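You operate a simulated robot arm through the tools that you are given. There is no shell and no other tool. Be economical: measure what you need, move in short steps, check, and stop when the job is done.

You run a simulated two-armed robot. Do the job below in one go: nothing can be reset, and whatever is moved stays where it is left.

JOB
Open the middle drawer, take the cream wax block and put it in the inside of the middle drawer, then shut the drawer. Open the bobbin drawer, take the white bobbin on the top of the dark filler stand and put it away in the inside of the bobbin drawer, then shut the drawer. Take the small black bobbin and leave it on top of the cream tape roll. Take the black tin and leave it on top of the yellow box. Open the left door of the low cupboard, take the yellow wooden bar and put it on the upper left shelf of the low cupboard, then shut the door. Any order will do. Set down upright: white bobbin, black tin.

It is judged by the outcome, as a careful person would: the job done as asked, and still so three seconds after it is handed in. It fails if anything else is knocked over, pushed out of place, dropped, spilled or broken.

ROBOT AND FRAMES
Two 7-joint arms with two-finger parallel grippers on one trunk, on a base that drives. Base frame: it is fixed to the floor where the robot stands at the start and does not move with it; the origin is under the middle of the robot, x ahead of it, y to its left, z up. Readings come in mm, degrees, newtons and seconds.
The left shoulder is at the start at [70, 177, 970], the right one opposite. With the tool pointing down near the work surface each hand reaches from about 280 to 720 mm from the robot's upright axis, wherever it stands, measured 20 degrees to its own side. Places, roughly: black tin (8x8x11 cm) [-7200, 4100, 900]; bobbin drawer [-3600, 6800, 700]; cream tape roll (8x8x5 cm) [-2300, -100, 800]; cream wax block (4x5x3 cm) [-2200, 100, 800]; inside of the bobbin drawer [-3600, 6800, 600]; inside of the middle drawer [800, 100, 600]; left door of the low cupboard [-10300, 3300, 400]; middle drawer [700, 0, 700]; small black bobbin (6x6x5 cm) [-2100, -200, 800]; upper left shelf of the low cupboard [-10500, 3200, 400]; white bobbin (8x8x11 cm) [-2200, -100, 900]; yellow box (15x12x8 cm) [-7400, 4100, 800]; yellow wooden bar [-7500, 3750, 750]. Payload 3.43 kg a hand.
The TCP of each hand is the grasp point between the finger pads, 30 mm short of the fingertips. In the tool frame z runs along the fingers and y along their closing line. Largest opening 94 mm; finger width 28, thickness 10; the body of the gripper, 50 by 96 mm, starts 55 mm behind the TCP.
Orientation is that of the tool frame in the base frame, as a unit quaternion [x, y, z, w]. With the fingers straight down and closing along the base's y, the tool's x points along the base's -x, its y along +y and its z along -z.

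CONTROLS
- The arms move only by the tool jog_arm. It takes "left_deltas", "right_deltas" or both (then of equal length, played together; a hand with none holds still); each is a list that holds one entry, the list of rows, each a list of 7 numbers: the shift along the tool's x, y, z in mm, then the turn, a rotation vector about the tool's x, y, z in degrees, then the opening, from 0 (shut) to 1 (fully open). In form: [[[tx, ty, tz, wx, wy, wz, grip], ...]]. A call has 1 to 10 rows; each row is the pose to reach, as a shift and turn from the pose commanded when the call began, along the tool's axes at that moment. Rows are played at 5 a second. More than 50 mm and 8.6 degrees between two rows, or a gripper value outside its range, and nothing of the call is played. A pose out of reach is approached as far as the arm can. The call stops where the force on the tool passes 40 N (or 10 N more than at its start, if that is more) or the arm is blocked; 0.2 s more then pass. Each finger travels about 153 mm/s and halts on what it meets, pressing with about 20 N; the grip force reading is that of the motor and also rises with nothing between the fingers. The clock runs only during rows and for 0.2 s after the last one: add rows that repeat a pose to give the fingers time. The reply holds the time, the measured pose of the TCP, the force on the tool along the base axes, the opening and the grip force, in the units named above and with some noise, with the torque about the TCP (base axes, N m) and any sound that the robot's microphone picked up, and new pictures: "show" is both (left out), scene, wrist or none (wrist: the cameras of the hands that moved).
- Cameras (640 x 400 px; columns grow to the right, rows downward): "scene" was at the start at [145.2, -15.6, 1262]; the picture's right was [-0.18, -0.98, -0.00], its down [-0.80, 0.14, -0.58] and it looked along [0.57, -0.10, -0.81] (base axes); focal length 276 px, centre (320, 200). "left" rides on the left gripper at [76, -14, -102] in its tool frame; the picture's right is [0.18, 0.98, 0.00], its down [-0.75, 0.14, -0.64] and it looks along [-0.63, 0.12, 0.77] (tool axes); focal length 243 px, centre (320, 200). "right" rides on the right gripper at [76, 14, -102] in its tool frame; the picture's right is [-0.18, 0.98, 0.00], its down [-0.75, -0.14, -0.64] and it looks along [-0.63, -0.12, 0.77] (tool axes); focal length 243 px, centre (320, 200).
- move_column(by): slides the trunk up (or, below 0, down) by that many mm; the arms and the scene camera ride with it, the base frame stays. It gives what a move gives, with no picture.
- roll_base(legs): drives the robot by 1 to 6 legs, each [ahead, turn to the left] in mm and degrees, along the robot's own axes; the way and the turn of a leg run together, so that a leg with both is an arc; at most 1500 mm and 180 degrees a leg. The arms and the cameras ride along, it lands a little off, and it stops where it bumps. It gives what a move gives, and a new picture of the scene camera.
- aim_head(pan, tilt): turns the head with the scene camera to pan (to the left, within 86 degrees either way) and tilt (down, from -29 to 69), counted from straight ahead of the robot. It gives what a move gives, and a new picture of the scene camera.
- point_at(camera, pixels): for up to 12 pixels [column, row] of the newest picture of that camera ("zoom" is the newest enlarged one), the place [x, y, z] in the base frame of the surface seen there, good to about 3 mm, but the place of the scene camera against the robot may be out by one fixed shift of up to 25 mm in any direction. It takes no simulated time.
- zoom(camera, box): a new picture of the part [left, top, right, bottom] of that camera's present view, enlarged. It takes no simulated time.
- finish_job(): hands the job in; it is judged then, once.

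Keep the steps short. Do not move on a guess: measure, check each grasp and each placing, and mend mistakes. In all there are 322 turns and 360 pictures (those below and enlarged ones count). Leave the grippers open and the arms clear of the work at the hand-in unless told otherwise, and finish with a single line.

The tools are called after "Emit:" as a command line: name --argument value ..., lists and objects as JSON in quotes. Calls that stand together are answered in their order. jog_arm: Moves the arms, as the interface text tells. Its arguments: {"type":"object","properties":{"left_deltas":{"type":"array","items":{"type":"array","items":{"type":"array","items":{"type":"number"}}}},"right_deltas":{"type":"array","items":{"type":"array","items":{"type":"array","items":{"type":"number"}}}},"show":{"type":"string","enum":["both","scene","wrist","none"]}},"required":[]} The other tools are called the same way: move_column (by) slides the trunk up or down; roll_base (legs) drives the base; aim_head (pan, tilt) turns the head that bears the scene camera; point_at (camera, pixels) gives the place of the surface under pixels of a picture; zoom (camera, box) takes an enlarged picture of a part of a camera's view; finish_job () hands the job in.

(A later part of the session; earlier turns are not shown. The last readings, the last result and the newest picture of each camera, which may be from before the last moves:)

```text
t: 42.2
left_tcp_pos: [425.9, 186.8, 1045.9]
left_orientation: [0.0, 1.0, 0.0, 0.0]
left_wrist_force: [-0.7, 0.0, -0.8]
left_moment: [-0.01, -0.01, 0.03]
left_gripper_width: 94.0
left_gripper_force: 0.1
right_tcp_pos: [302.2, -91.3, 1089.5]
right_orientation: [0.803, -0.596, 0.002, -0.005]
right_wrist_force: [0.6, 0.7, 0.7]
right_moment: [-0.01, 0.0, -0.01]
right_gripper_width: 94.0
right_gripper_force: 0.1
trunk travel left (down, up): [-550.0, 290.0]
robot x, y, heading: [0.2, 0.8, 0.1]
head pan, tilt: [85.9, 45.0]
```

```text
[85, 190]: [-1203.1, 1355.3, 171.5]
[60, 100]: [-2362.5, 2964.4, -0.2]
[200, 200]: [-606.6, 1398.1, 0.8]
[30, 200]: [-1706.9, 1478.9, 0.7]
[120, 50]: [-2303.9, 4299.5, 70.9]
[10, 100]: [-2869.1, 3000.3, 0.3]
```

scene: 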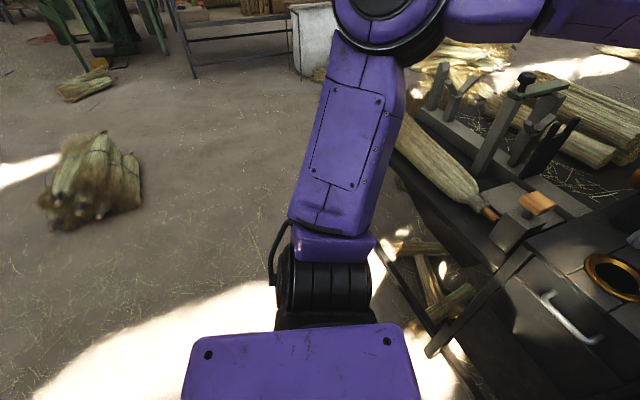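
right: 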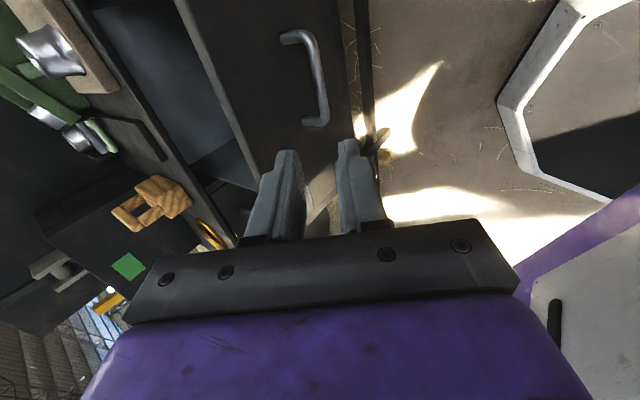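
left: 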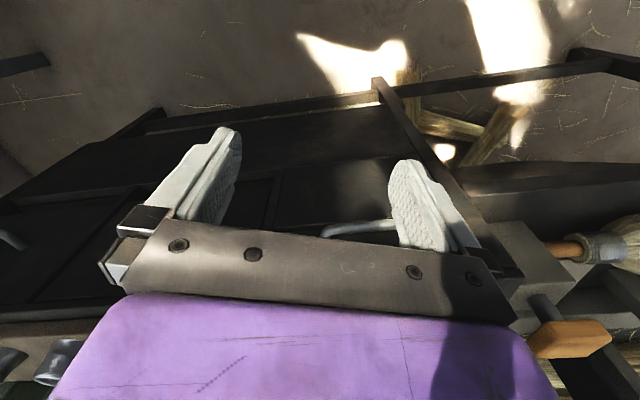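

Clear. Back up 500 mm and turn left 90° and look.

Emit:
aim_head --pan 40 --tilt 30

Emit:
roll_base --legs '[[-500, 0], [0, 120]]'

```text
t: 43.4
left_tcp_pos: [426.1, 187.1, 1046.5]
left_orientation: [0.0, 1.0, 0.0, 0.001]
left_wrist_force: [-0.6, 0.2, -0.1]
left_moment: [0.02, 0.01, 0.03]
left_gripper_width: 93.9
left_gripper_force: 0.1
right_tcp_pos: [304.5, -90.3, 1089.5]
right_orientation: [0.804, -0.594, 0.002, -0.005]
right_wrist_force: [-0.1, 0.3, 0.0]
right_moment: [0.0, 0.05, 0.01]
right_gripper_width: 94.2
right_gripper_force: 0.1
trunk travel left (down, up): [-550.0, 290.0]
robot x, y, heading: [1.4, -1.8, 0.2]
head pan, tilt: [40.0, 30.0]
```

scene: 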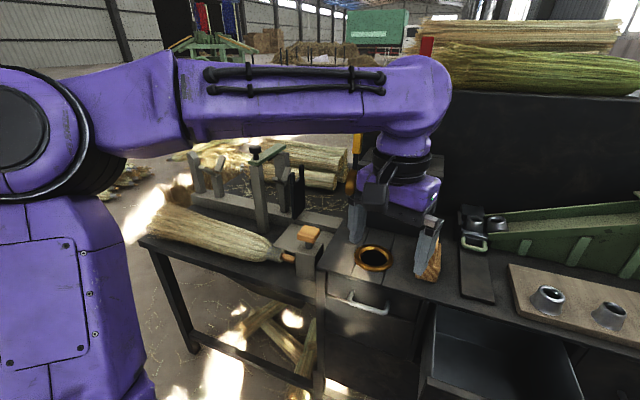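

```text
t: 51.2
left_tcp_pos: [-854.2, 292.6, 1047.1]
left_orientation: [0.854, -0.521, 0.0, 0.0]
left_wrist_force: [0.6, 0.3, -0.3]
left_moment: [-0.02, -0.01, 0.0]
left_gripper_width: 94.1
left_gripper_force: 0.0
right_tcp_pos: [-550.9, 311.3, 1089.6]
right_orientation: [0.926, 0.377, -0.004, -0.004]
right_wrist_force: [0.2, -0.1, -0.2]
right_moment: [0.01, 0.0, 0.03]
right_gripper_width: 93.8
right_gripper_force: 0.1
trunk travel left (down, up): [-550.0, 290.0]
robot x, y, heading: [-490.3, 0.6, 117.3]
head pan, tilt: [40.0, 30.0]
```

scene: 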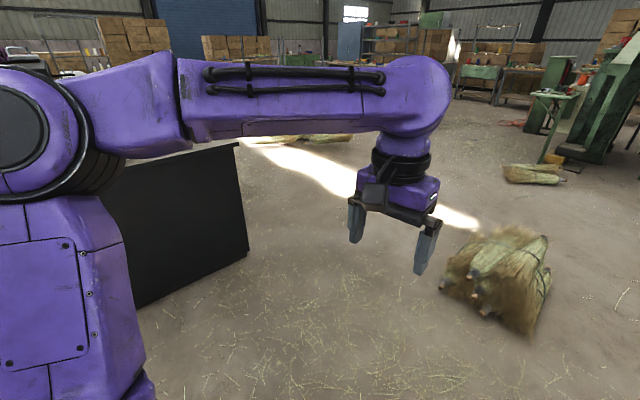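

The table is ahead-left. Turn 60° more and look straight ahead.

Emit:
roll_base --legs '[[0, 62]]'

Emit:
aim_head --pan 0 --tilt 25

```text
t: 54.3
left_tcp_pos: [-920.1, -181.0, 1047.4]
left_orientation: [1.0, -0.008, 0.0, 0.0]
left_wrist_force: [0.3, -0.2, 0.5]
left_moment: [0.03, -0.03, 0.0]
left_gripper_width: 93.9
left_gripper_force: 0.1
right_tcp_pos: [-792.7, 95.3, 1089.8]
right_orientation: [0.6, 0.8, -0.005, -0.001]
right_wrist_force: [0.7, -0.4, -0.5]
right_moment: [-0.04, -0.02, 0.0]
right_gripper_width: 93.8
right_gripper_force: 0.1
trunk travel left (down, up): [-550.0, 290.0]
robot x, y, heading: [-491.5, 0.2, 179.4]
head pan, tilt: [40.0, 30.0]
```

scene: 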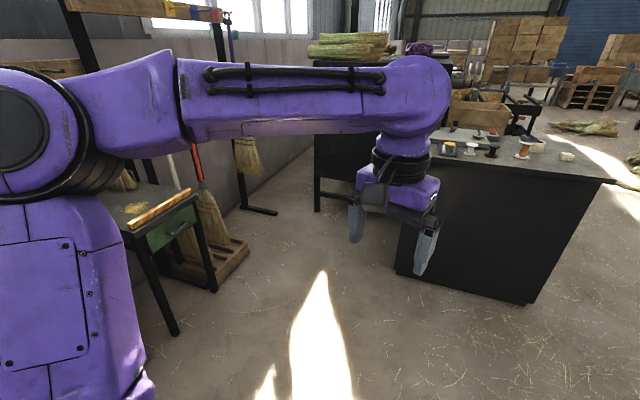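

```text
t: 55.4
left_tcp_pos: [-920.4, -180.0, 1044.9]
left_orientation: [1.0, -0.007, -0.001, 0.0]
left_wrist_force: [-0.5, 0.7, 0.3]
left_moment: [0.05, 0.0, 0.0]
left_gripper_width: 94.0
left_gripper_force: 0.0
right_tcp_pos: [-792.4, 94.9, 1088.9]
right_orientation: [0.601, 0.799, -0.005, -0.002]
right_wrist_force: [0.1, 0.5, -0.1]
right_moment: [-0.02, 0.02, -0.01]
right_gripper_width: 93.8
right_gripper_force: 0.0
trunk travel left (down, up): [-550.0, 290.0]
robot x, y, heading: [-491.2, 0.5, 179.2]
head pan, tilt: [0.0, 25.0]
```

scene: 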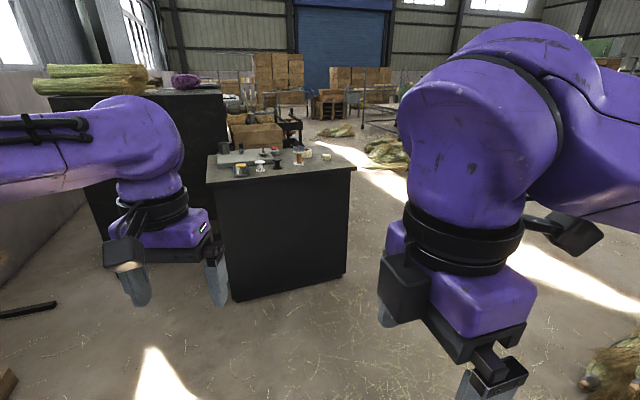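

Emit:
point_at --camera "scene" --pixels '[[210, 185], [352, 168], [346, 275], [234, 300], [240, 175], [327, 156], [298, 162], [278, 166], [262, 170]]'

Emit:
zoom --camera "scene" --box '[200, 130, 360, 230]'

```text
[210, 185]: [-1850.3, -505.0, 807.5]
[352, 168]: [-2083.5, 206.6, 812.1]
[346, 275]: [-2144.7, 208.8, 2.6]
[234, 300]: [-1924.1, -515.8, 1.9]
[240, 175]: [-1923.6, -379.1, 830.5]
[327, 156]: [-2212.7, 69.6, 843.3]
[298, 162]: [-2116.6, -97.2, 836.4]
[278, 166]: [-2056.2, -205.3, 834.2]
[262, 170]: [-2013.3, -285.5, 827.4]
```

```text
4.00 times, centred on (280, 180) of scene
```

zoom: 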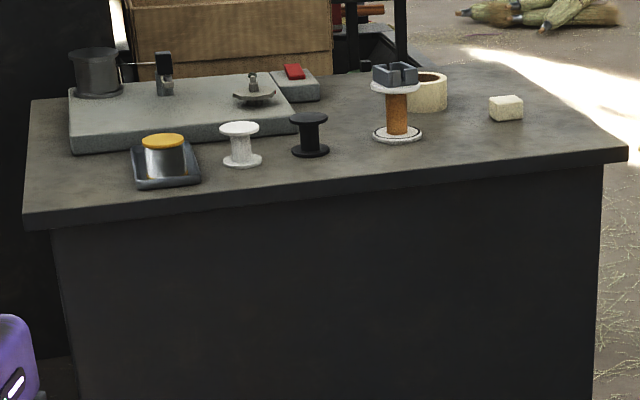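

The table's front faces [0.95,0.31]. I'll drive to stand ~430 mm from its edge, square on to it (heading ~198°).

Emit:
roll_base --legs '[[0, -5.2], [900, 0], [0, 24], [150, 0]]'

Emit:
aim_head --pan 0 --tilt 45

```text
t: 62.8
left_tcp_pos: [-1866.0, -268.4, 1045.9]
left_orientation: [0.987, 0.16, 0.0, 0.0]
left_wrist_force: [0.1, -0.5, 0.0]
left_moment: [0.02, -0.01, -0.01]
left_gripper_width: 93.8
left_gripper_force: 0.1
right_tcp_pos: [-1838.5, 33.5, 1089.6]
right_orientation: [0.459, 0.889, -0.006, -0.001]
right_wrist_force: [-0.6, -0.1, -0.2]
right_moment: [0.0, 0.02, -0.02]
right_gripper_width: 93.9
right_gripper_force: 0.0
trunk travel left (down, up): [-550.0, 290.0]
robot x, y, heading: [-1521.1, 44.4, -161.5]
head pan, tilt: [0.0, 25.0]
```

scene: 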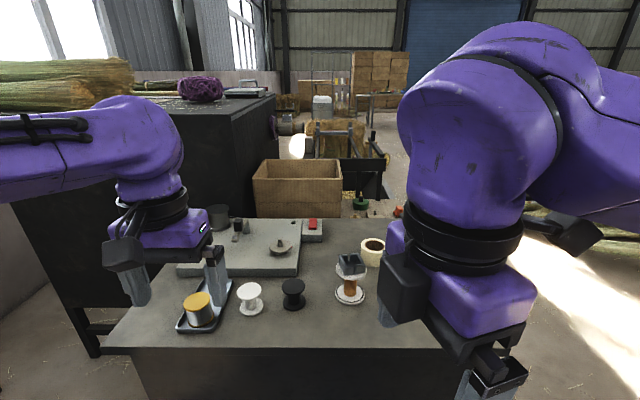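

```text
t: 63.6
left_tcp_pos: [-1866.2, -268.5, 1046.7]
left_orientation: [0.987, 0.16, 0.0, 0.0]
left_wrist_force: [0.0, -0.5, 1.4]
left_moment: [0.0, -0.01, -0.01]
left_gripper_width: 93.9
left_gripper_force: 0.1
right_tcp_pos: [-1837.3, 34.4, 1089.9]
right_orientation: [0.459, 0.889, -0.005, -0.001]
right_wrist_force: [0.9, -0.6, -0.2]
right_moment: [-0.04, -0.02, -0.02]
right_gripper_width: 94.0
right_gripper_force: 0.0
trunk travel left (down, up): [-550.0, 290.0]
robot x, y, heading: [-1521.4, 44.6, -161.7]
head pan, tilt: [0.0, 45.0]
```

scene: 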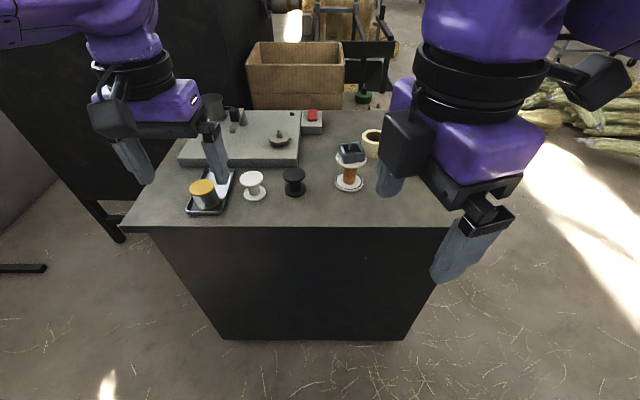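

Emit:
zoom --camera "scene" --box '[180, 90, 400, 228]'

Emit:
point_at --camera "scene" --pixels '[[351, 151], [350, 162], [349, 175], [349, 184], [294, 174], [295, 193], [371, 135], [252, 177], [370, 190], [365, 146], [340, 152], [362, 150]]'

```text
2.90 times, centred on (290, 159) of scene
```

zoom: 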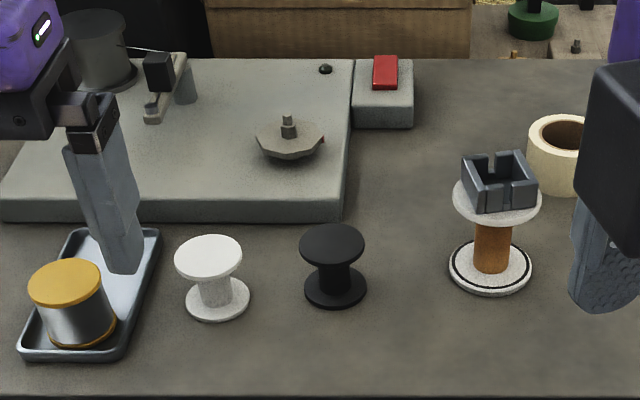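

```text
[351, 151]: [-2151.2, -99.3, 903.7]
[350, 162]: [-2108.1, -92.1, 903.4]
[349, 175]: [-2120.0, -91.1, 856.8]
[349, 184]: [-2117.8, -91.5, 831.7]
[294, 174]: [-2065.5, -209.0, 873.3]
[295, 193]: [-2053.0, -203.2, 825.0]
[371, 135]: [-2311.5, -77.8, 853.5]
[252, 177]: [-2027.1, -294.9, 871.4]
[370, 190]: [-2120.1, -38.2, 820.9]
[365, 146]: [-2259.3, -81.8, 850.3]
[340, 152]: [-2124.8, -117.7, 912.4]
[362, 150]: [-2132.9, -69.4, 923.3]
```

The white bobbin has a dark square piece on top; I need a close look. Move forward 100 mm to reach everything comfortably.

Emit:
roll_base --legs '[[100, 0]]'

Emit:
zoom --camera "scene" --box '[300, 130, 400, 230]'

Emit:
zoom --camera "right" --box '[0, 0, 640, 399]'

```text
t: 64.8
left_tcp_pos: [-1962.5, -301.4, 1045.9]
left_orientation: [0.987, 0.16, -0.001, 0.0]
left_wrist_force: [0.6, 0.5, -0.7]
left_moment: [-0.02, -0.01, 0.0]
left_gripper_width: 94.1
left_gripper_force: 0.2
right_tcp_pos: [-1933.3, 2.9, 1088.9]
right_orientation: [0.459, 0.889, -0.006, -0.001]
right_wrist_force: [-0.4, 0.7, -1.0]
right_moment: [0.0, -0.03, -0.04]
right_gripper_width: 93.9
right_gripper_force: 0.0
trunk travel left (down, up): [-550.0, 290.0]
robot x, y, heading: [-1616.1, 10.3, -161.6]
head pan, tilt: [0.0, 45.0]
```

scene: 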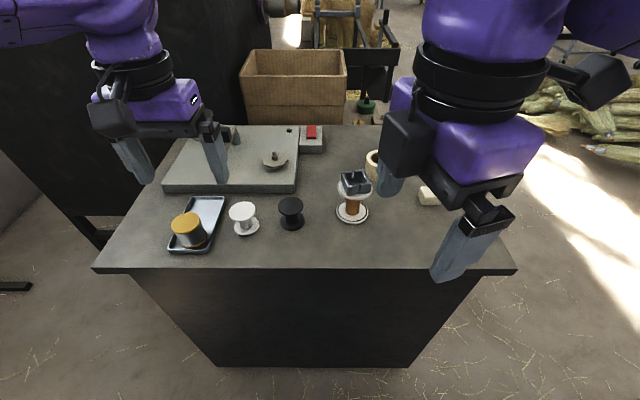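

```text
4.00 times, centred on (350, 180) of scene
```

zoom: 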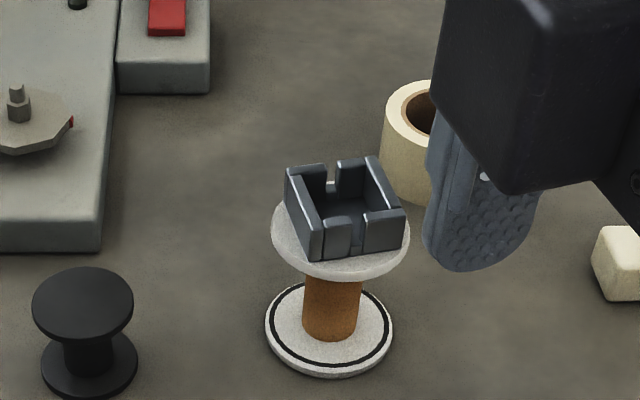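

```text
1.00 times, centred on (320, 200) of right (not enlarged: the box is as wide or as high as the picture)
```

zoom: 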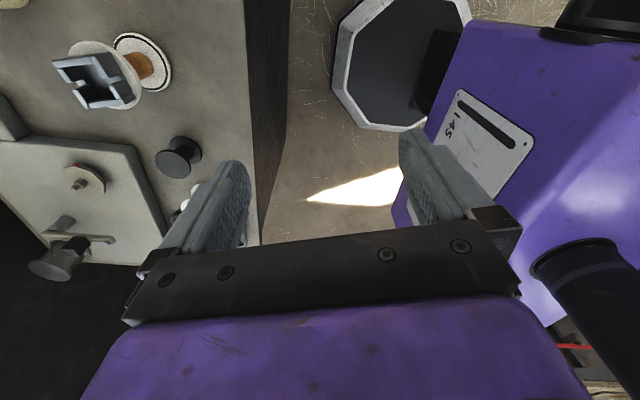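

"Dark filler stand" is most likely the dark plinth table itself. I measure the white bobbin and the dark piece precisely from the wrist camera.

Emit:
zoom --camera "right" --box '[30, 10, 210, 122]'

Emit:
point_at --camera "right" --pixels '[[105, 78], [68, 68], [120, 90], [100, 55], [92, 103], [80, 48], [136, 90], [155, 80], [165, 60], [200, 60], [180, 150], [220, 120]]'

```text
3.56 times, centred on (120, 66) of right
```

zoom: 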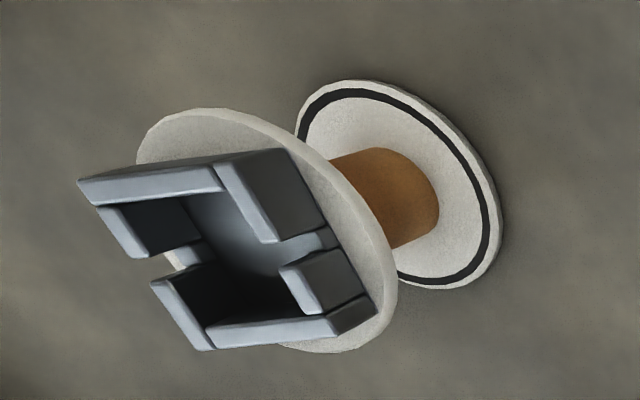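

```text
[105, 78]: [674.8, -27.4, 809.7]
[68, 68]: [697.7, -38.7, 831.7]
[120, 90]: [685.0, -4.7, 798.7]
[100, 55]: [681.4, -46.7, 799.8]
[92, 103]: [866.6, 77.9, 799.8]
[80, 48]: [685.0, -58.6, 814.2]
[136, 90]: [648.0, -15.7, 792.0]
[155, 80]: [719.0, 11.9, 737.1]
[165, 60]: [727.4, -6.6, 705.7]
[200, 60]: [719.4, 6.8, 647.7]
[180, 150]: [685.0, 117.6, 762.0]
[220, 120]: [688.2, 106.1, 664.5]
```

Emit:
point_at --camera "zoom" --pixels '[[100, 190], [360, 305], [270, 165], [205, 345], [240, 230], [180, 140], [360, 230], [330, 345], [480, 270], [560, 300], [350, 88], [400, 190]]'

```text
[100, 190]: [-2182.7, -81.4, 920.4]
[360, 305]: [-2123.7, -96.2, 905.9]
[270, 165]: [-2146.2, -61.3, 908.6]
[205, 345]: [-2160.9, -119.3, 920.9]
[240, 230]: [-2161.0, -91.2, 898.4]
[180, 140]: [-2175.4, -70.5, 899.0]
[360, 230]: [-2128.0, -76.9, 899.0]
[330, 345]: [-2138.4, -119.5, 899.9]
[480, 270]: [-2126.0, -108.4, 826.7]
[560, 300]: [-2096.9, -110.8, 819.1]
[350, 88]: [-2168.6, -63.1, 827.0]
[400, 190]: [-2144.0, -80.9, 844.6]
```

The square spans z≈899–921 and the bobbin stands from ≈812, so 11 cm includes the square—likely one piece; I'll verify when lifting. Now fresh measurements from the scene camera and the left wrist view.

Emit:
point_at --camera "scene" --pixels '[[290, 203], [293, 227], [242, 208], [352, 180], [370, 165], [373, 155], [428, 196], [350, 215], [320, 240], [430, 185]]'

Emit:
zoom --camera "left" --box '[0, 0, 640, 399]'

```text
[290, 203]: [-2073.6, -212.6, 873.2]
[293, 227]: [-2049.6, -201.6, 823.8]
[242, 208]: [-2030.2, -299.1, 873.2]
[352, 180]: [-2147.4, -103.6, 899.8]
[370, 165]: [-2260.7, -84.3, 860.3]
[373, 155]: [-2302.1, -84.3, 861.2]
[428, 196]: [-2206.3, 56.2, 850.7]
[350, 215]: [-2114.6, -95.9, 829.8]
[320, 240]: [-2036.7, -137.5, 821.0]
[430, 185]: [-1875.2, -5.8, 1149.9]
```

```text
1.00 times, centred on (320, 200) of left (not enlarged: the box is as wide or as high as the picture)
```

zoom: 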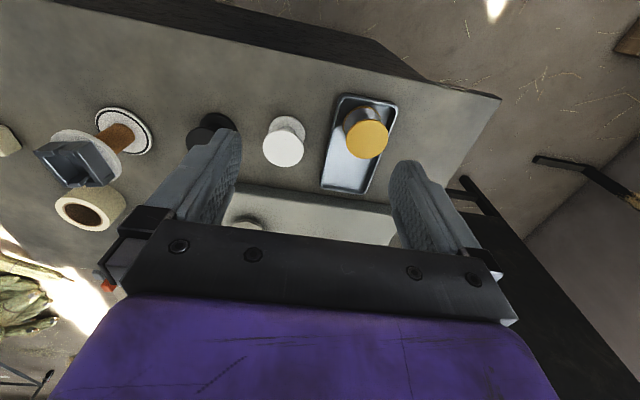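

Emit:
point_at --camera "zoom" --pixels '[[212, 122], [198, 125], [283, 150], [240, 110], [85, 175], [62, 210], [105, 212], [82, 195], [88, 232], [5, 140], [300, 80], [85, 215]]'

```text
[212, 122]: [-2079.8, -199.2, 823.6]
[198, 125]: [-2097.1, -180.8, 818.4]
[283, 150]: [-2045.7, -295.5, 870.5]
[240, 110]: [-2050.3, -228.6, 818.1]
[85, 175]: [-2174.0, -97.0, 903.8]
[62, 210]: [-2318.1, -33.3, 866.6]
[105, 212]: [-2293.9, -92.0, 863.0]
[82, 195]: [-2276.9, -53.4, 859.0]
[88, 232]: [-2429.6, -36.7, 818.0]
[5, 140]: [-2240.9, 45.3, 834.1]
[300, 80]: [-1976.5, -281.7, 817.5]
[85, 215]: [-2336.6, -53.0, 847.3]
```

Table top z≈818. Plan: right hand puts the black bobbin on the tape roll, then takes the wax; left hand takes the white bobbin. First clear the left hand back and up, and hover the right hand over the black bobbin.

Emit:
jog_arm --left_deltas '[[[20, 10, -20, 0, 0, 0, 1], [40, 20, -50, 0, 0, 0, 1], [60, 30, -80, 0, 0, 0, 1], [80, 40, -110, 0, 0, 0, 1], [100, 50, -140, 0, 0, 0, 1], [100, 50, -140, 0, 0, 0, 1], [100, 50, -140, 0, 0, 0, 1], [100, 50, -140, 0, 0, 0, 1]]]' --right_deltas '[[[0, 0, 0, 0, 0, 0, 1], [0, 0, 0, 0, 0, 0, 1], [-14, -42, 10, 0, 0, 0, 1], [-28, -84, 20, 0, 0, 0, 1], [-41, -126, 30, 0, 0, 0, 1], [-55, -168, 50, 0, 0, 0, 1], [-69, -210, 70, 0, 0, 0, 1], [-82, -252, 90, 0, 0, 0, 1]]]'

```text
t: 66.6
left_tcp_pos: [-1858.3, -312.3, 1179.9]
left_orientation: [0.987, 0.16, -0.001, -0.001]
left_wrist_force: [-0.8, 0.2, 0.1]
left_moment: [0.0, -0.01, 0.02]
left_gripper_width: 93.7
left_gripper_force: 0.1
left hand out of reach, approached as far as the arm can: row 5, 6, 7, 8
right_tcp_pos: [-2091.4, -212.4, 1000.8]
right_orientation: [0.459, 0.888, -0.005, -0.001]
right_wrist_force: [-0.2, -0.5, 0.3]
right_moment: [0.05, -0.01, 0.02]
right_gripper_width: 93.8
right_gripper_force: 0.1
trunk travel left (down, up): [-550.0, 290.0]
robot x, y, heading: [-1618.2, 13.3, -161.4]
head pan, tilt: [0.0, 45.0]
```

scene: 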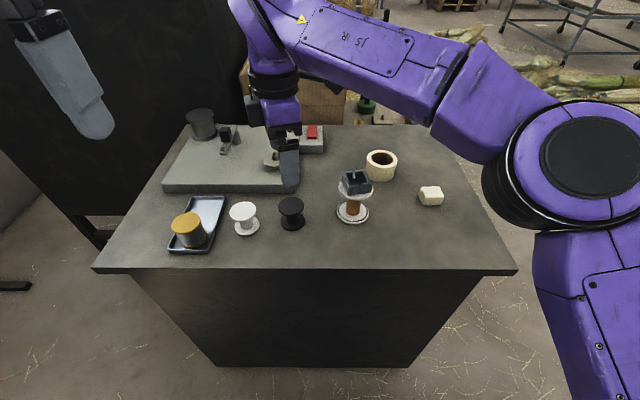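
right: 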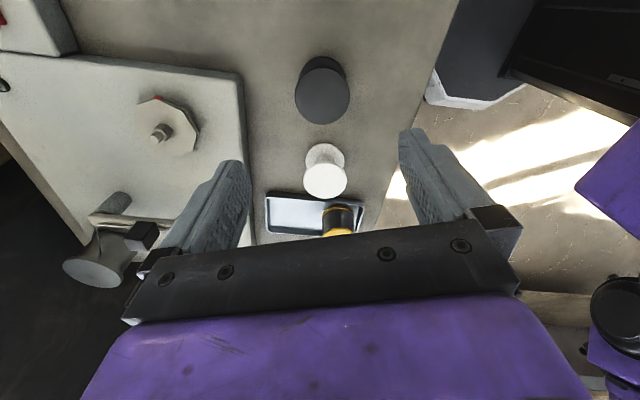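
left: 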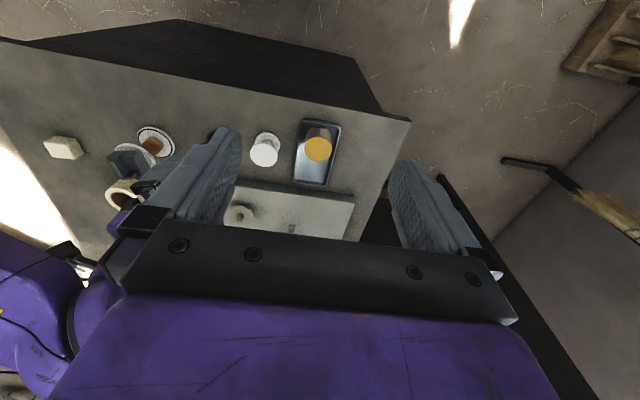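

Emit:
point_at --camera "right" --pixels '[[322, 95], [297, 95], [347, 95], [322, 72], [322, 120], [322, 178]]'

Emit:
point_at --camera "scene" --pixels '[[291, 205], [367, 158], [396, 158], [381, 152], [380, 173], [431, 190], [431, 202], [353, 181]]'

Emit:
zoom --camera "scene" --box '[260, 130, 460, 255]'

```text
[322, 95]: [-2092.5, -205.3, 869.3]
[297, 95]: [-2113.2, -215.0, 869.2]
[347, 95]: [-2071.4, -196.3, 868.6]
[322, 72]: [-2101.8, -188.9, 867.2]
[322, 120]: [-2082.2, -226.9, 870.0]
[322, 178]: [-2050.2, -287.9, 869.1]
```

```text
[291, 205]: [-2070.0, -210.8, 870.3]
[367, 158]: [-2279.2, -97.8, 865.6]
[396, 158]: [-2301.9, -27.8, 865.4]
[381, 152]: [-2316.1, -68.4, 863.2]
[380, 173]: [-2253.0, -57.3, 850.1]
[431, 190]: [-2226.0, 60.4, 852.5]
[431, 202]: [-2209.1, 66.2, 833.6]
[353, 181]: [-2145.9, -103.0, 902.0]
```

```text
3.20 times, centred on (360, 192) of scene
```

zoom: 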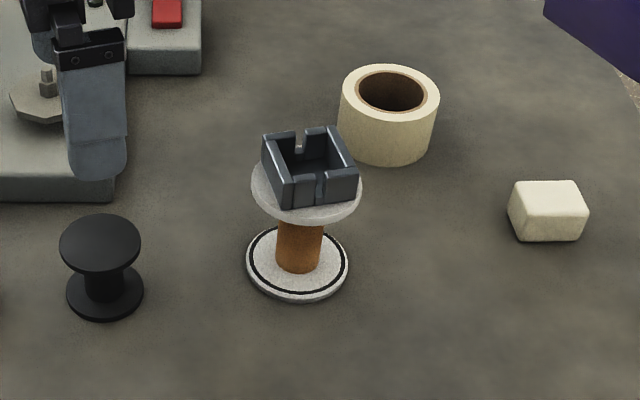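

Black bobbin top centre = [-2092,-207,869]. Correct and descend to z 858.

Emit:
jog_arm --right_deltas '[[[4.7, 2.1, 30, 0, 0, 0, 1], [4.7, 2.1, 70, 0, 0, 0, 1], [4.7, 2.1, 100, 0, 0, 0, 1], [4.7, 2.1, 125, 0, 0, 0, 1], [4.7, 2.1, 142, 0, 0, 0, 1], [4.7, 2.1, 142, 0, 0, 0, 1]]]' --show "wrist"

```text
t: 68.0
left_tcp_pos: [-1857.9, -311.4, 1179.8]
left_orientation: [0.987, 0.16, -0.001, 0.0]
left_wrist_force: [-0.2, 0.1, -0.8]
left_moment: [0.01, -0.01, 0.01]
left_gripper_width: 94.4
left_gripper_force: 0.0
right_tcp_pos: [-2093.9, -207.8, 859.9]
right_orientation: [0.459, 0.889, -0.005, -0.002]
right_wrist_force: [1.1, -0.2, -0.1]
right_moment: [0.03, -0.01, 0.0]
right_gripper_width: 93.8
right_gripper_force: 0.2
trunk travel left (down, up): [-550.0, 290.0]
robot x, y, heading: [-1617.5, 15.2, -161.6]
head pan, tilt: [0.0, 45.0]
```

right: 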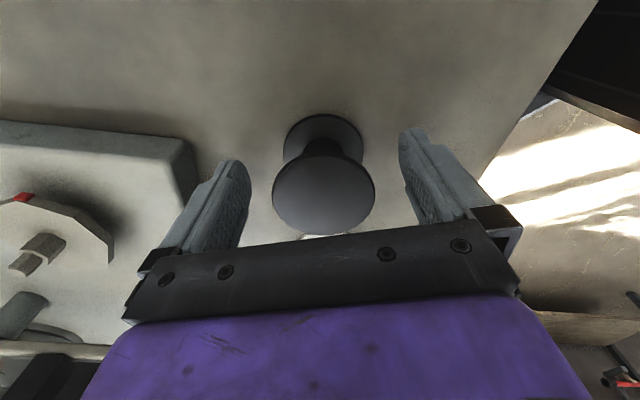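

The bobbin is centred between the fingers. Close, then lift.

Emit:
jog_arm --right_deltas '[[[0, 0, 0, 0, 0, 0, 0.6], [0, 0, 0, 0, 0, 0, 0.4], [0, 0, 0, 0, 0, 0, 0.3], [0, 0, 0, 0, 0, 0, 0.3], [0, 0, -15, 0, 0, 0, 0.3], [0, 0, -50, 0, 0, 0, 0.3], [0, 0, -100, 0, 0, 0, 0.3], [0, 0, -150, 0, 0, 0, 0.3], [0, 0, -150, 0, 0, 0, 0.3]]]' --show "both"

```text
t: 70.0
left_tcp_pos: [-1858.0, -311.6, 1179.5]
left_orientation: [0.987, 0.16, 0.0, 0.0]
left_wrist_force: [-1.0, -0.2, 0.2]
left_moment: [-0.01, -0.02, -0.01]
left_gripper_width: 93.7
left_gripper_force: 0.2
right_tcp_pos: [-2095.0, -208.0, 1007.8]
right_orientation: [0.458, 0.889, -0.006, -0.001]
right_wrist_force: [0.7, 0.3, 0.4]
right_moment: [0.0, 0.01, -0.02]
right_gripper_width: 28.2
right_gripper_force: 0.1
trunk travel left (down, up): [-550.0, 290.0]
robot x, y, heading: [-1616.3, 14.0, -161.4]
head pan, tilt: [0.0, 45.0]
```

scene: 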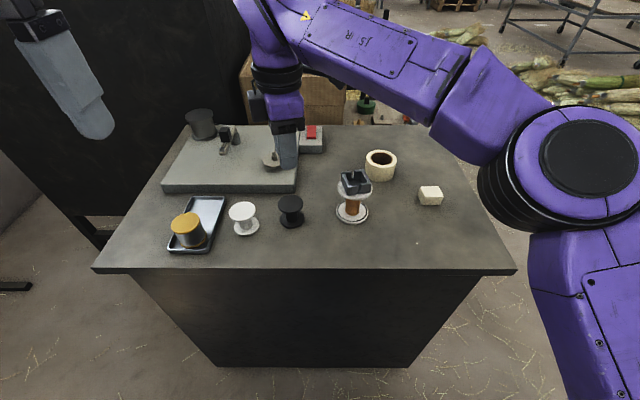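
right: 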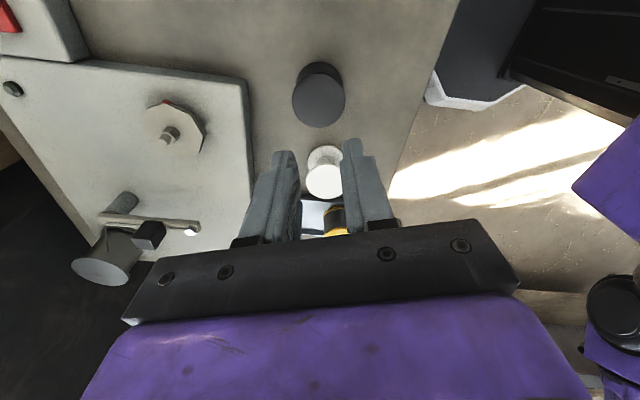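

The fingers closed to 28 mm without holding; the bobbin is still standing in place. I'll open, go down again and check the grip before lifting.

Emit:
jog_arm --right_deltas '[[[0, 0, 0, 0, 0, 0, 0.7], [0, 0, 0, 0, 0, 0, 1], [0, 0, 40, 0, 0, 0, 1], [0, 0, 80, 0, 0, 0, 1], [0, 0, 120, 0, 0, 0, 1], [0, 0, 150, 0, 0, 0, 1], [0, 0, 150, 0, 0, 0, 1]]]' --show "wrist"

Emit:
jog_arm --right_deltas '[[[0, 0, 0, 0, 0, 0, 0.6], [0, 0, 0, 0, 0, 0, 0.4], [0, 0, 0, 0, 0, 0, 0.2], [0, 0, 0, 0, 0, 0, 0], [0, 0, 0, 0, 0, 0, 0]]]' --show "wrist"

```text
t: 71.6
left_tcp_pos: [-1857.4, -312.1, 1180.4]
left_orientation: [0.987, 0.16, -0.001, 0.0]
left_wrist_force: [0.0, 0.6, 0.1]
left_moment: [-0.02, 0.0, 0.0]
left_gripper_width: 94.0
left_gripper_force: 0.1
right_tcp_pos: [-2092.7, -207.7, 859.4]
right_orientation: [0.459, 0.889, -0.006, -0.002]
right_wrist_force: [-1.0, 0.4, 0.2]
right_moment: [-0.01, -0.01, -0.03]
right_gripper_width: 94.2
right_gripper_force: 0.0
trunk travel left (down, up): [-550.0, 290.0]
robot x, y, heading: [-1614.8, 13.0, -161.8]
head pan, tilt: [0.0, 45.0]
```

right: 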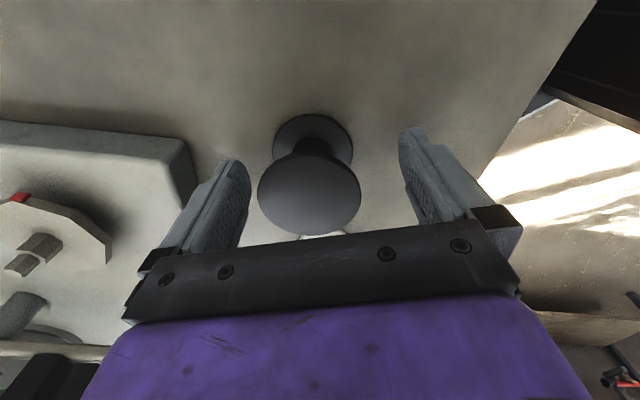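

```text
t: 72.8
left_tcp_pos: [-1858.1, -310.9, 1178.8]
left_orientation: [0.987, 0.16, -0.002, 0.0]
left_wrist_force: [-0.9, 0.5, 0.3]
left_moment: [0.0, -0.02, 0.01]
left_gripper_width: 94.0
left_gripper_force: 0.1
right_tcp_pos: [-2094.4, -207.8, 859.2]
right_orientation: [0.459, 0.888, -0.005, -0.001]
right_wrist_force: [0.0, -0.3, 0.5]
right_moment: [0.03, 0.0, -0.01]
right_gripper_width: 50.5
right_gripper_force: 19.6
trunk travel left (down, up): [-550.0, 290.0]
robot x, y, heading: [-1614.5, 9.8, -161.5]
head pan, tilt: [0.0, 45.0]
```

right: 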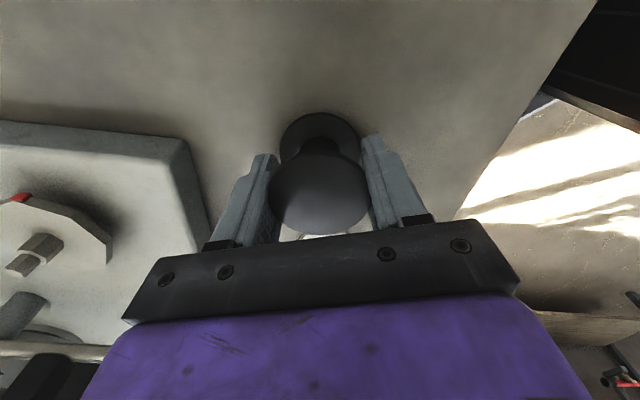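

Held now: 50.5 mm at 20 N. Lift slowly a little and check.

Emit:
jog_arm --right_deltas '[[[0, 0, -4, 0, 0, 0, 0], [0, 0, -10, 0, 0, 0, 0], [0, 0, -20, 0, 0, 0, 0], [0, 0, -30, 0, 0, 0, 0]]]' --show "wrist"

```text
t: 73.8
left_tcp_pos: [-1857.8, -310.5, 1179.7]
left_orientation: [0.987, 0.16, -0.001, -0.001]
left_wrist_force: [0.1, 0.6, 0.5]
left_moment: [0.0, 0.02, 0.0]
left_gripper_width: 93.9
left_gripper_force: 0.2
right_tcp_pos: [-2094.5, -208.2, 890.5]
right_orientation: [0.459, 0.889, -0.005, 0.0]
right_wrist_force: [-0.2, 1.3, -1.2]
right_moment: [-0.01, 0.01, -0.01]
right_gripper_width: 50.5
right_gripper_force: 19.7
trunk travel left (down, up): [-550.0, 290.0]
robot x, y, heading: [-1617.2, 11.9, -161.6]
head pan, tilt: [0.0, 45.0]
```

right: 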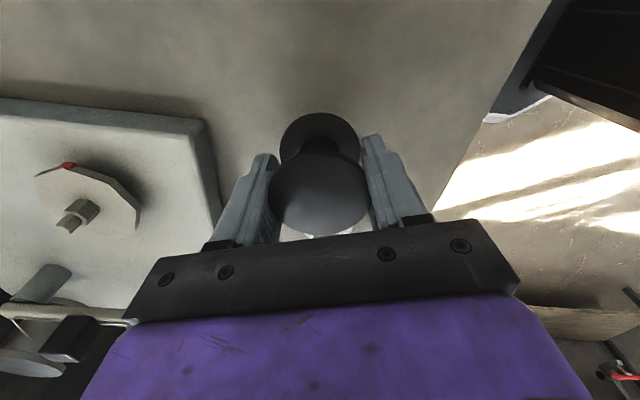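

Held firmly. Raise and move over the tape roll.

Emit:
jog_arm --right_deltas '[[[0, 0, -40, 0, 0, 0, 0], [0, 0, -80, 0, 0, 0, 0], [0, 0, -115, 0, 0, 0, 0], [41, -15.4, -115, 0, 0, 0, 0], [82, -30.8, -115, 0, 0, 0, 0], [123, -46.2, -115, 0, 0, 0, 0], [164, -61.6, -115, 0, 0, 0, 0], [205, -77, -115, 0, 0, 0, 0], [246, -92.4, -115, 0, 0, 0, 0], [246, -92.4, -115, 0, 0, 0, 0]]]'

```text
t: 76.0
left_tcp_pos: [-1856.2, -312.1, 1180.1]
left_orientation: [0.987, 0.159, -0.002, 0.0]
left_wrist_force: [1.7, -1.6, -0.8]
left_moment: [0.0, 0.01, -0.03]
left_gripper_width: 94.1
left_gripper_force: 0.0
right_tcp_pos: [-2272.8, -67.2, 1002.8]
right_orientation: [0.457, 0.889, -0.007, -0.002]
right_wrist_force: [0.8, 0.2, -0.4]
right_moment: [0.03, 0.03, -0.02]
right_gripper_width: 50.6
right_gripper_force: 19.9
right hand out of reach, approached as far as the arm can: row 8, 9, 10
trunk travel left (down, up): [-550.0, 290.0]
robot x, y, heading: [-1618.1, 10.0, -161.5]
head pan, tilt: [0.0, 45.0]
```

scene: 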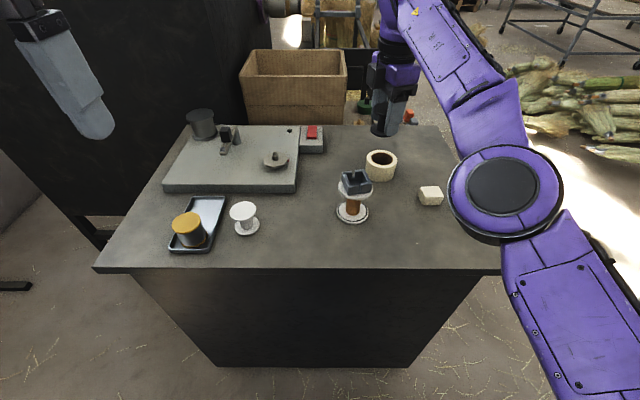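
right: 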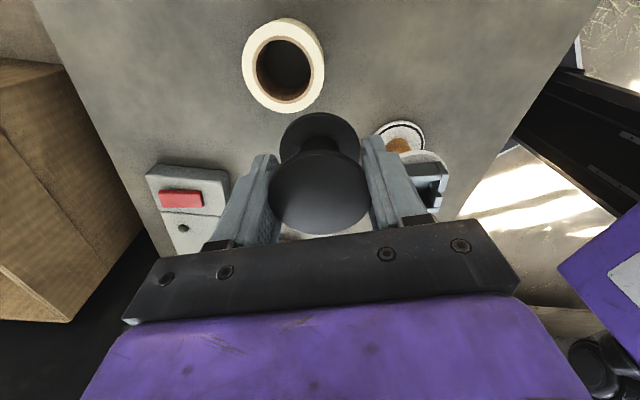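

The tape roll is seen at (283,65) in the wrist view. I measure it, and raise the trunk for more reach.

Emit:
point_at --camera "right" --pixels '[[246, 70], [319, 55], [278, 24], [290, 106], [250, 50], [315, 85]]'

Emit:
move_column --by 120

```text
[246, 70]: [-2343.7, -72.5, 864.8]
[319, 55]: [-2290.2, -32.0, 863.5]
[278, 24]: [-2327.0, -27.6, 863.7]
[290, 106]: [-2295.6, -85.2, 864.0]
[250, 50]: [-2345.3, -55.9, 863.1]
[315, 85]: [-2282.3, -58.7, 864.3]
```

```text
t: 77.5
left_tcp_pos: [-1857.7, -311.5, 1300.5]
left_orientation: [0.987, 0.16, -0.002, -0.001]
left_wrist_force: [-0.7, -0.3, 0.8]
left_moment: [-0.01, 0.01, 0.0]
left_gripper_width: 94.2
left_gripper_force: 0.0
right_tcp_pos: [-2272.5, -67.6, 1123.3]
right_orientation: [0.458, 0.889, -0.007, -0.002]
right_wrist_force: [0.3, -1.2, -1.1]
right_moment: [0.03, 0.01, -0.03]
right_gripper_width: 50.6
right_gripper_force: 19.6
trunk travel left (down, up): [-670.0, 170.0]
robot x, y, heading: [-1618.2, 11.5, -161.7]
head pan, tilt: [0.0, 45.0]
```

Tape centre [-2313.5,-55,864]. The held bobbin's base is 41 mm under the TCP, so contact is at TCP z≈905. Go to z 930 above it.

Emit:
jog_arm --right_deltas '[[[0, 0, 45, 0, 0, 0, 0], [0, 0, 90, 0, 0, 0, 0], [11, -9, 110, 0, 0, 0, 0], [22, -17, 130, 0, 0, 0, 0], [34, -26.2, 150, 0, 0, 0, 0], [34, -26.2, 175, 0, 0, 0, 0], [34, -26.2, 193, 0, 0, 0, 0], [34, -26.2, 193, 0, 0, 0, 0]]]'

```text
t: 79.3
left_tcp_pos: [-1857.9, -311.2, 1300.1]
left_orientation: [0.987, 0.16, 0.0, 0.0]
left_wrist_force: [-0.3, 0.6, 0.1]
left_moment: [0.01, -0.01, 0.0]
left_gripper_width: 93.9
left_gripper_force: 0.2
right_tcp_pos: [-2320.4, -58.4, 930.6]
right_orientation: [0.458, 0.889, -0.006, -0.001]
right_wrist_force: [0.3, 0.6, 0.8]
right_moment: [0.05, 0.03, 0.0]
right_gripper_width: 50.5
right_gripper_force: 19.7
right hand out of reach, approached as far as the arm can: row 1, 2, 3, 4, 6, 7, 8
trunk travel left (down, up): [-670.0, 170.0]
robot x, y, heading: [-1619.6, 16.1, -161.6]
head pan, tilt: [0.0, 45.0]
```

scene: 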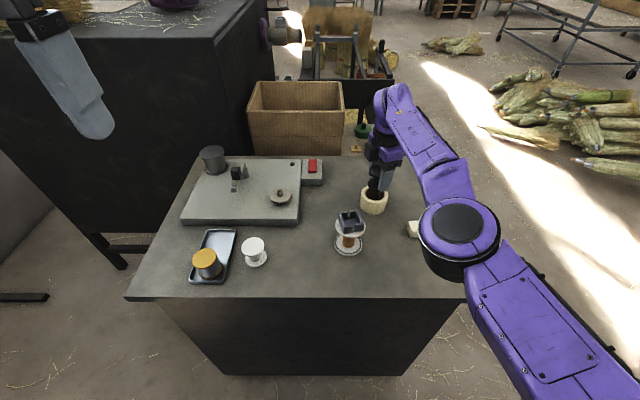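
right: 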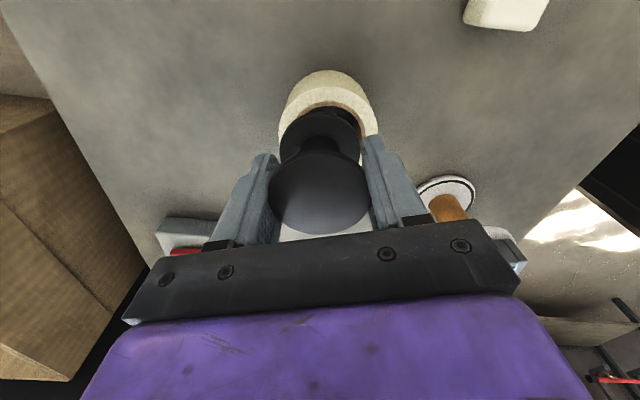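

Off by ~7 mm along the tool's y. Correct it and lower to just above contact.

Emit:
jog_arm --right_deltas '[[[-1, 7.5, 0, 0, 0, 0, 0], [-1, 7.5, 10, 0, 0, 0, 0], [-1, 7.5, 18, 0, 0, 0, 0], [-1, 7.5, 18, 0, 0, 0, 0]]]'

Emit:
zoom --camera "scene" --box '[320, 150, 430, 225]'

```text
t: 80.3
left_tcp_pos: [-1857.7, -312.4, 1298.9]
left_orientation: [0.987, 0.159, -0.001, -0.001]
left_wrist_force: [0.6, 0.7, -0.2]
left_moment: [0.0, -0.01, 0.03]
left_gripper_width: 93.9
left_gripper_force: 0.0
right_tcp_pos: [-2321.5, -59.4, 913.8]
right_orientation: [0.458, 0.889, -0.007, -0.002]
right_wrist_force: [0.3, 0.1, -1.1]
right_moment: [-0.03, 0.0, -0.03]
right_gripper_width: 50.8
right_gripper_force: 19.7
right hand out of reach, approached as far as the arm can: row 1, 2, 3, 4
trunk travel left (down, up): [-670.0, 170.0]
robot x, y, heading: [-1617.8, 12.8, -161.6]
head pan, tilt: [0.0, 45.0]
```

scene: 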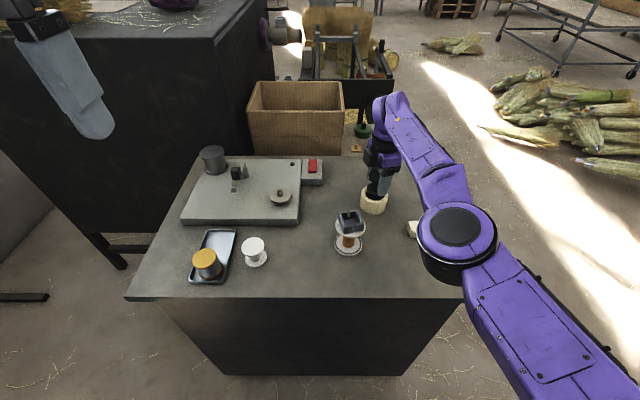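
right: 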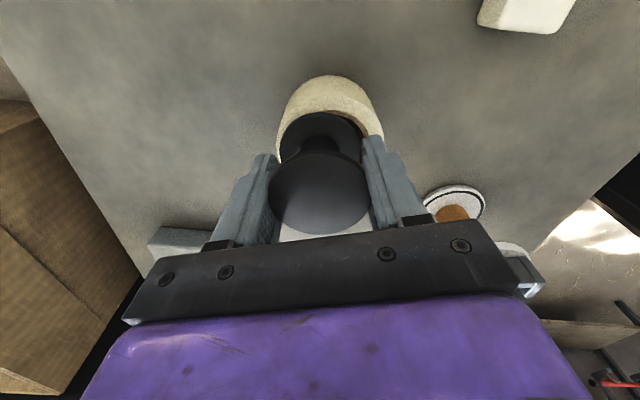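

```text
5.33 times, centred on (375, 188) of scene
```

zoom: 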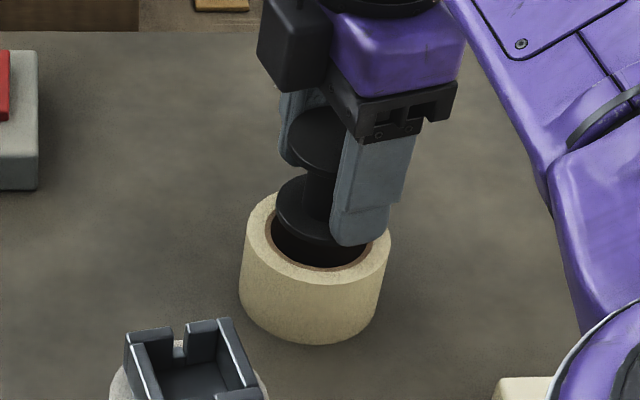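

The arm is at its reach limit here. Lift 40 mm, drive the base 50 mm closer, and then re-centre.

Emit:
jog_arm --right_deltas '[[[0, 0, -20, 0, 0, 0, 0], [-20, 20, -40, 0, 0, 0, 0], [-20, 40, -50, 0, 0, 0, 0], [-20, 60, -50, 0, 0, 0, 0]]]' --show "none"

Emit:
roll_base --legs '[[50, 0]]'

```text
t: 81.3
left_tcp_pos: [-1857.2, -311.7, 1298.9]
left_orientation: [0.987, 0.159, -0.001, 0.0]
left_wrist_force: [0.2, -0.3, -0.6]
left_moment: [0.02, -0.03, -0.04]
left_gripper_width: 94.1
left_gripper_force: 0.0
right_tcp_pos: [-2311.8, -69.7, 962.5]
right_orientation: [0.458, 0.889, -0.007, -0.001]
right_wrist_force: [0.5, -0.2, -0.4]
right_moment: [-0.01, -0.01, 0.01]
right_gripper_width: 50.7
right_gripper_force: 20.0
right hand out of reach, approached as far as the arm can: row 2, 3, 4
trunk travel left (down, up): [-670.0, 170.0]
robot x, y, heading: [-1614.6, 13.5, -161.5]
head pan, tilt: [0.0, 45.0]
```

```text
t: 82.2
left_tcp_pos: [-1897.5, -324.4, 1302.2]
left_orientation: [0.987, 0.16, -0.004, 0.0]
left_wrist_force: [1.3, 0.6, 0.8]
left_moment: [-0.02, 0.06, -0.01]
left_gripper_width: 94.1
left_gripper_force: 0.0
right_tcp_pos: [-2354.0, -84.6, 966.7]
right_orientation: [0.458, 0.889, -0.008, -0.004]
right_wrist_force: [1.0, 0.7, -0.4]
right_moment: [-0.01, 0.05, -0.04]
right_gripper_width: 50.8
right_gripper_force: 20.1
trunk travel left (down, up): [-670.0, 170.0]
robot x, y, heading: [-1663.8, -6.2, -161.2]
head pan, tilt: [0.0, 45.0]
```

scene: 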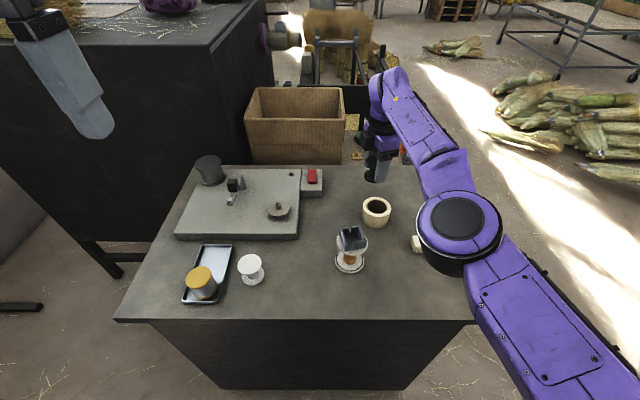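

Even retreating was limited, so a wrist joint is at its limit. I rotate the hand 45° back about its axis (bobbin is round) before re-centring.

Emit:
jog_arm --right_deltas '[[[0, 0, 0, 0, 0, 8, 0], [0, 0, 0, 0, 0, 16, 0], [0, 0, 0, 0, 0, 24, 0], [0, 0, 0, 0, 0, 32, 0], [0, 0, 0, 0, 0, 40, 0], [0, 0, 0, 0, 0, 45, 0], [0, 0, 0, 0, 0, 45, 0]]]' --show "wrist"

```text
t: 83.8
left_tcp_pos: [-1904.9, -327.0, 1300.4]
left_orientation: [0.987, 0.159, -0.001, -0.001]
left_wrist_force: [0.5, 0.0, 0.2]
left_moment: [0.03, 0.01, -0.01]
left_gripper_width: 94.2
left_gripper_force: 0.0
right_tcp_pos: [-2358.6, -87.5, 963.3]
right_orientation: [0.764, 0.645, -0.007, 0.001]
right_wrist_force: [0.7, -0.5, -1.1]
right_moment: [0.01, 0.0, 0.0]
right_gripper_width: 50.6
right_gripper_force: 19.9
trunk travel left (down, up): [-670.0, 170.0]
robot x, y, heading: [-1662.5, -4.5, -161.9]
head pan, tilt: [0.0, 45.0]
```

right: 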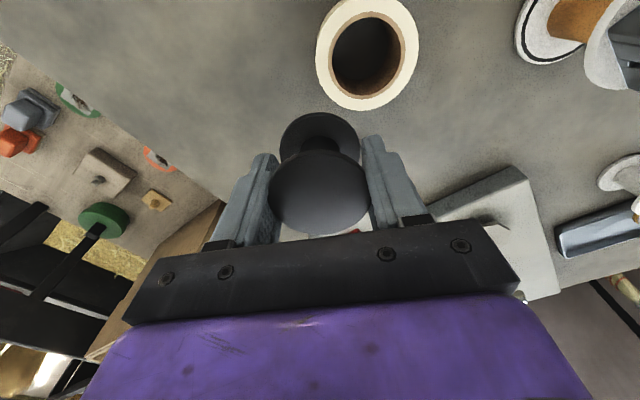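

Emit:
point_at --camera "right" --pixels '[[320, 55], [413, 55], [362, 105], [368, 3], [335, 90], [400, 15], [330, 20], [405, 85]]'

```text
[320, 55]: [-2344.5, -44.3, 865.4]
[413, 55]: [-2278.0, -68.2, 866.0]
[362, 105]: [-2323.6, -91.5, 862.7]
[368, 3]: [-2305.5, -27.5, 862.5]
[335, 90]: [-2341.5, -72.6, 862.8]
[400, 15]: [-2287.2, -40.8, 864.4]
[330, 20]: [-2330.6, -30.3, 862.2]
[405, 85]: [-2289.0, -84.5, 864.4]
```

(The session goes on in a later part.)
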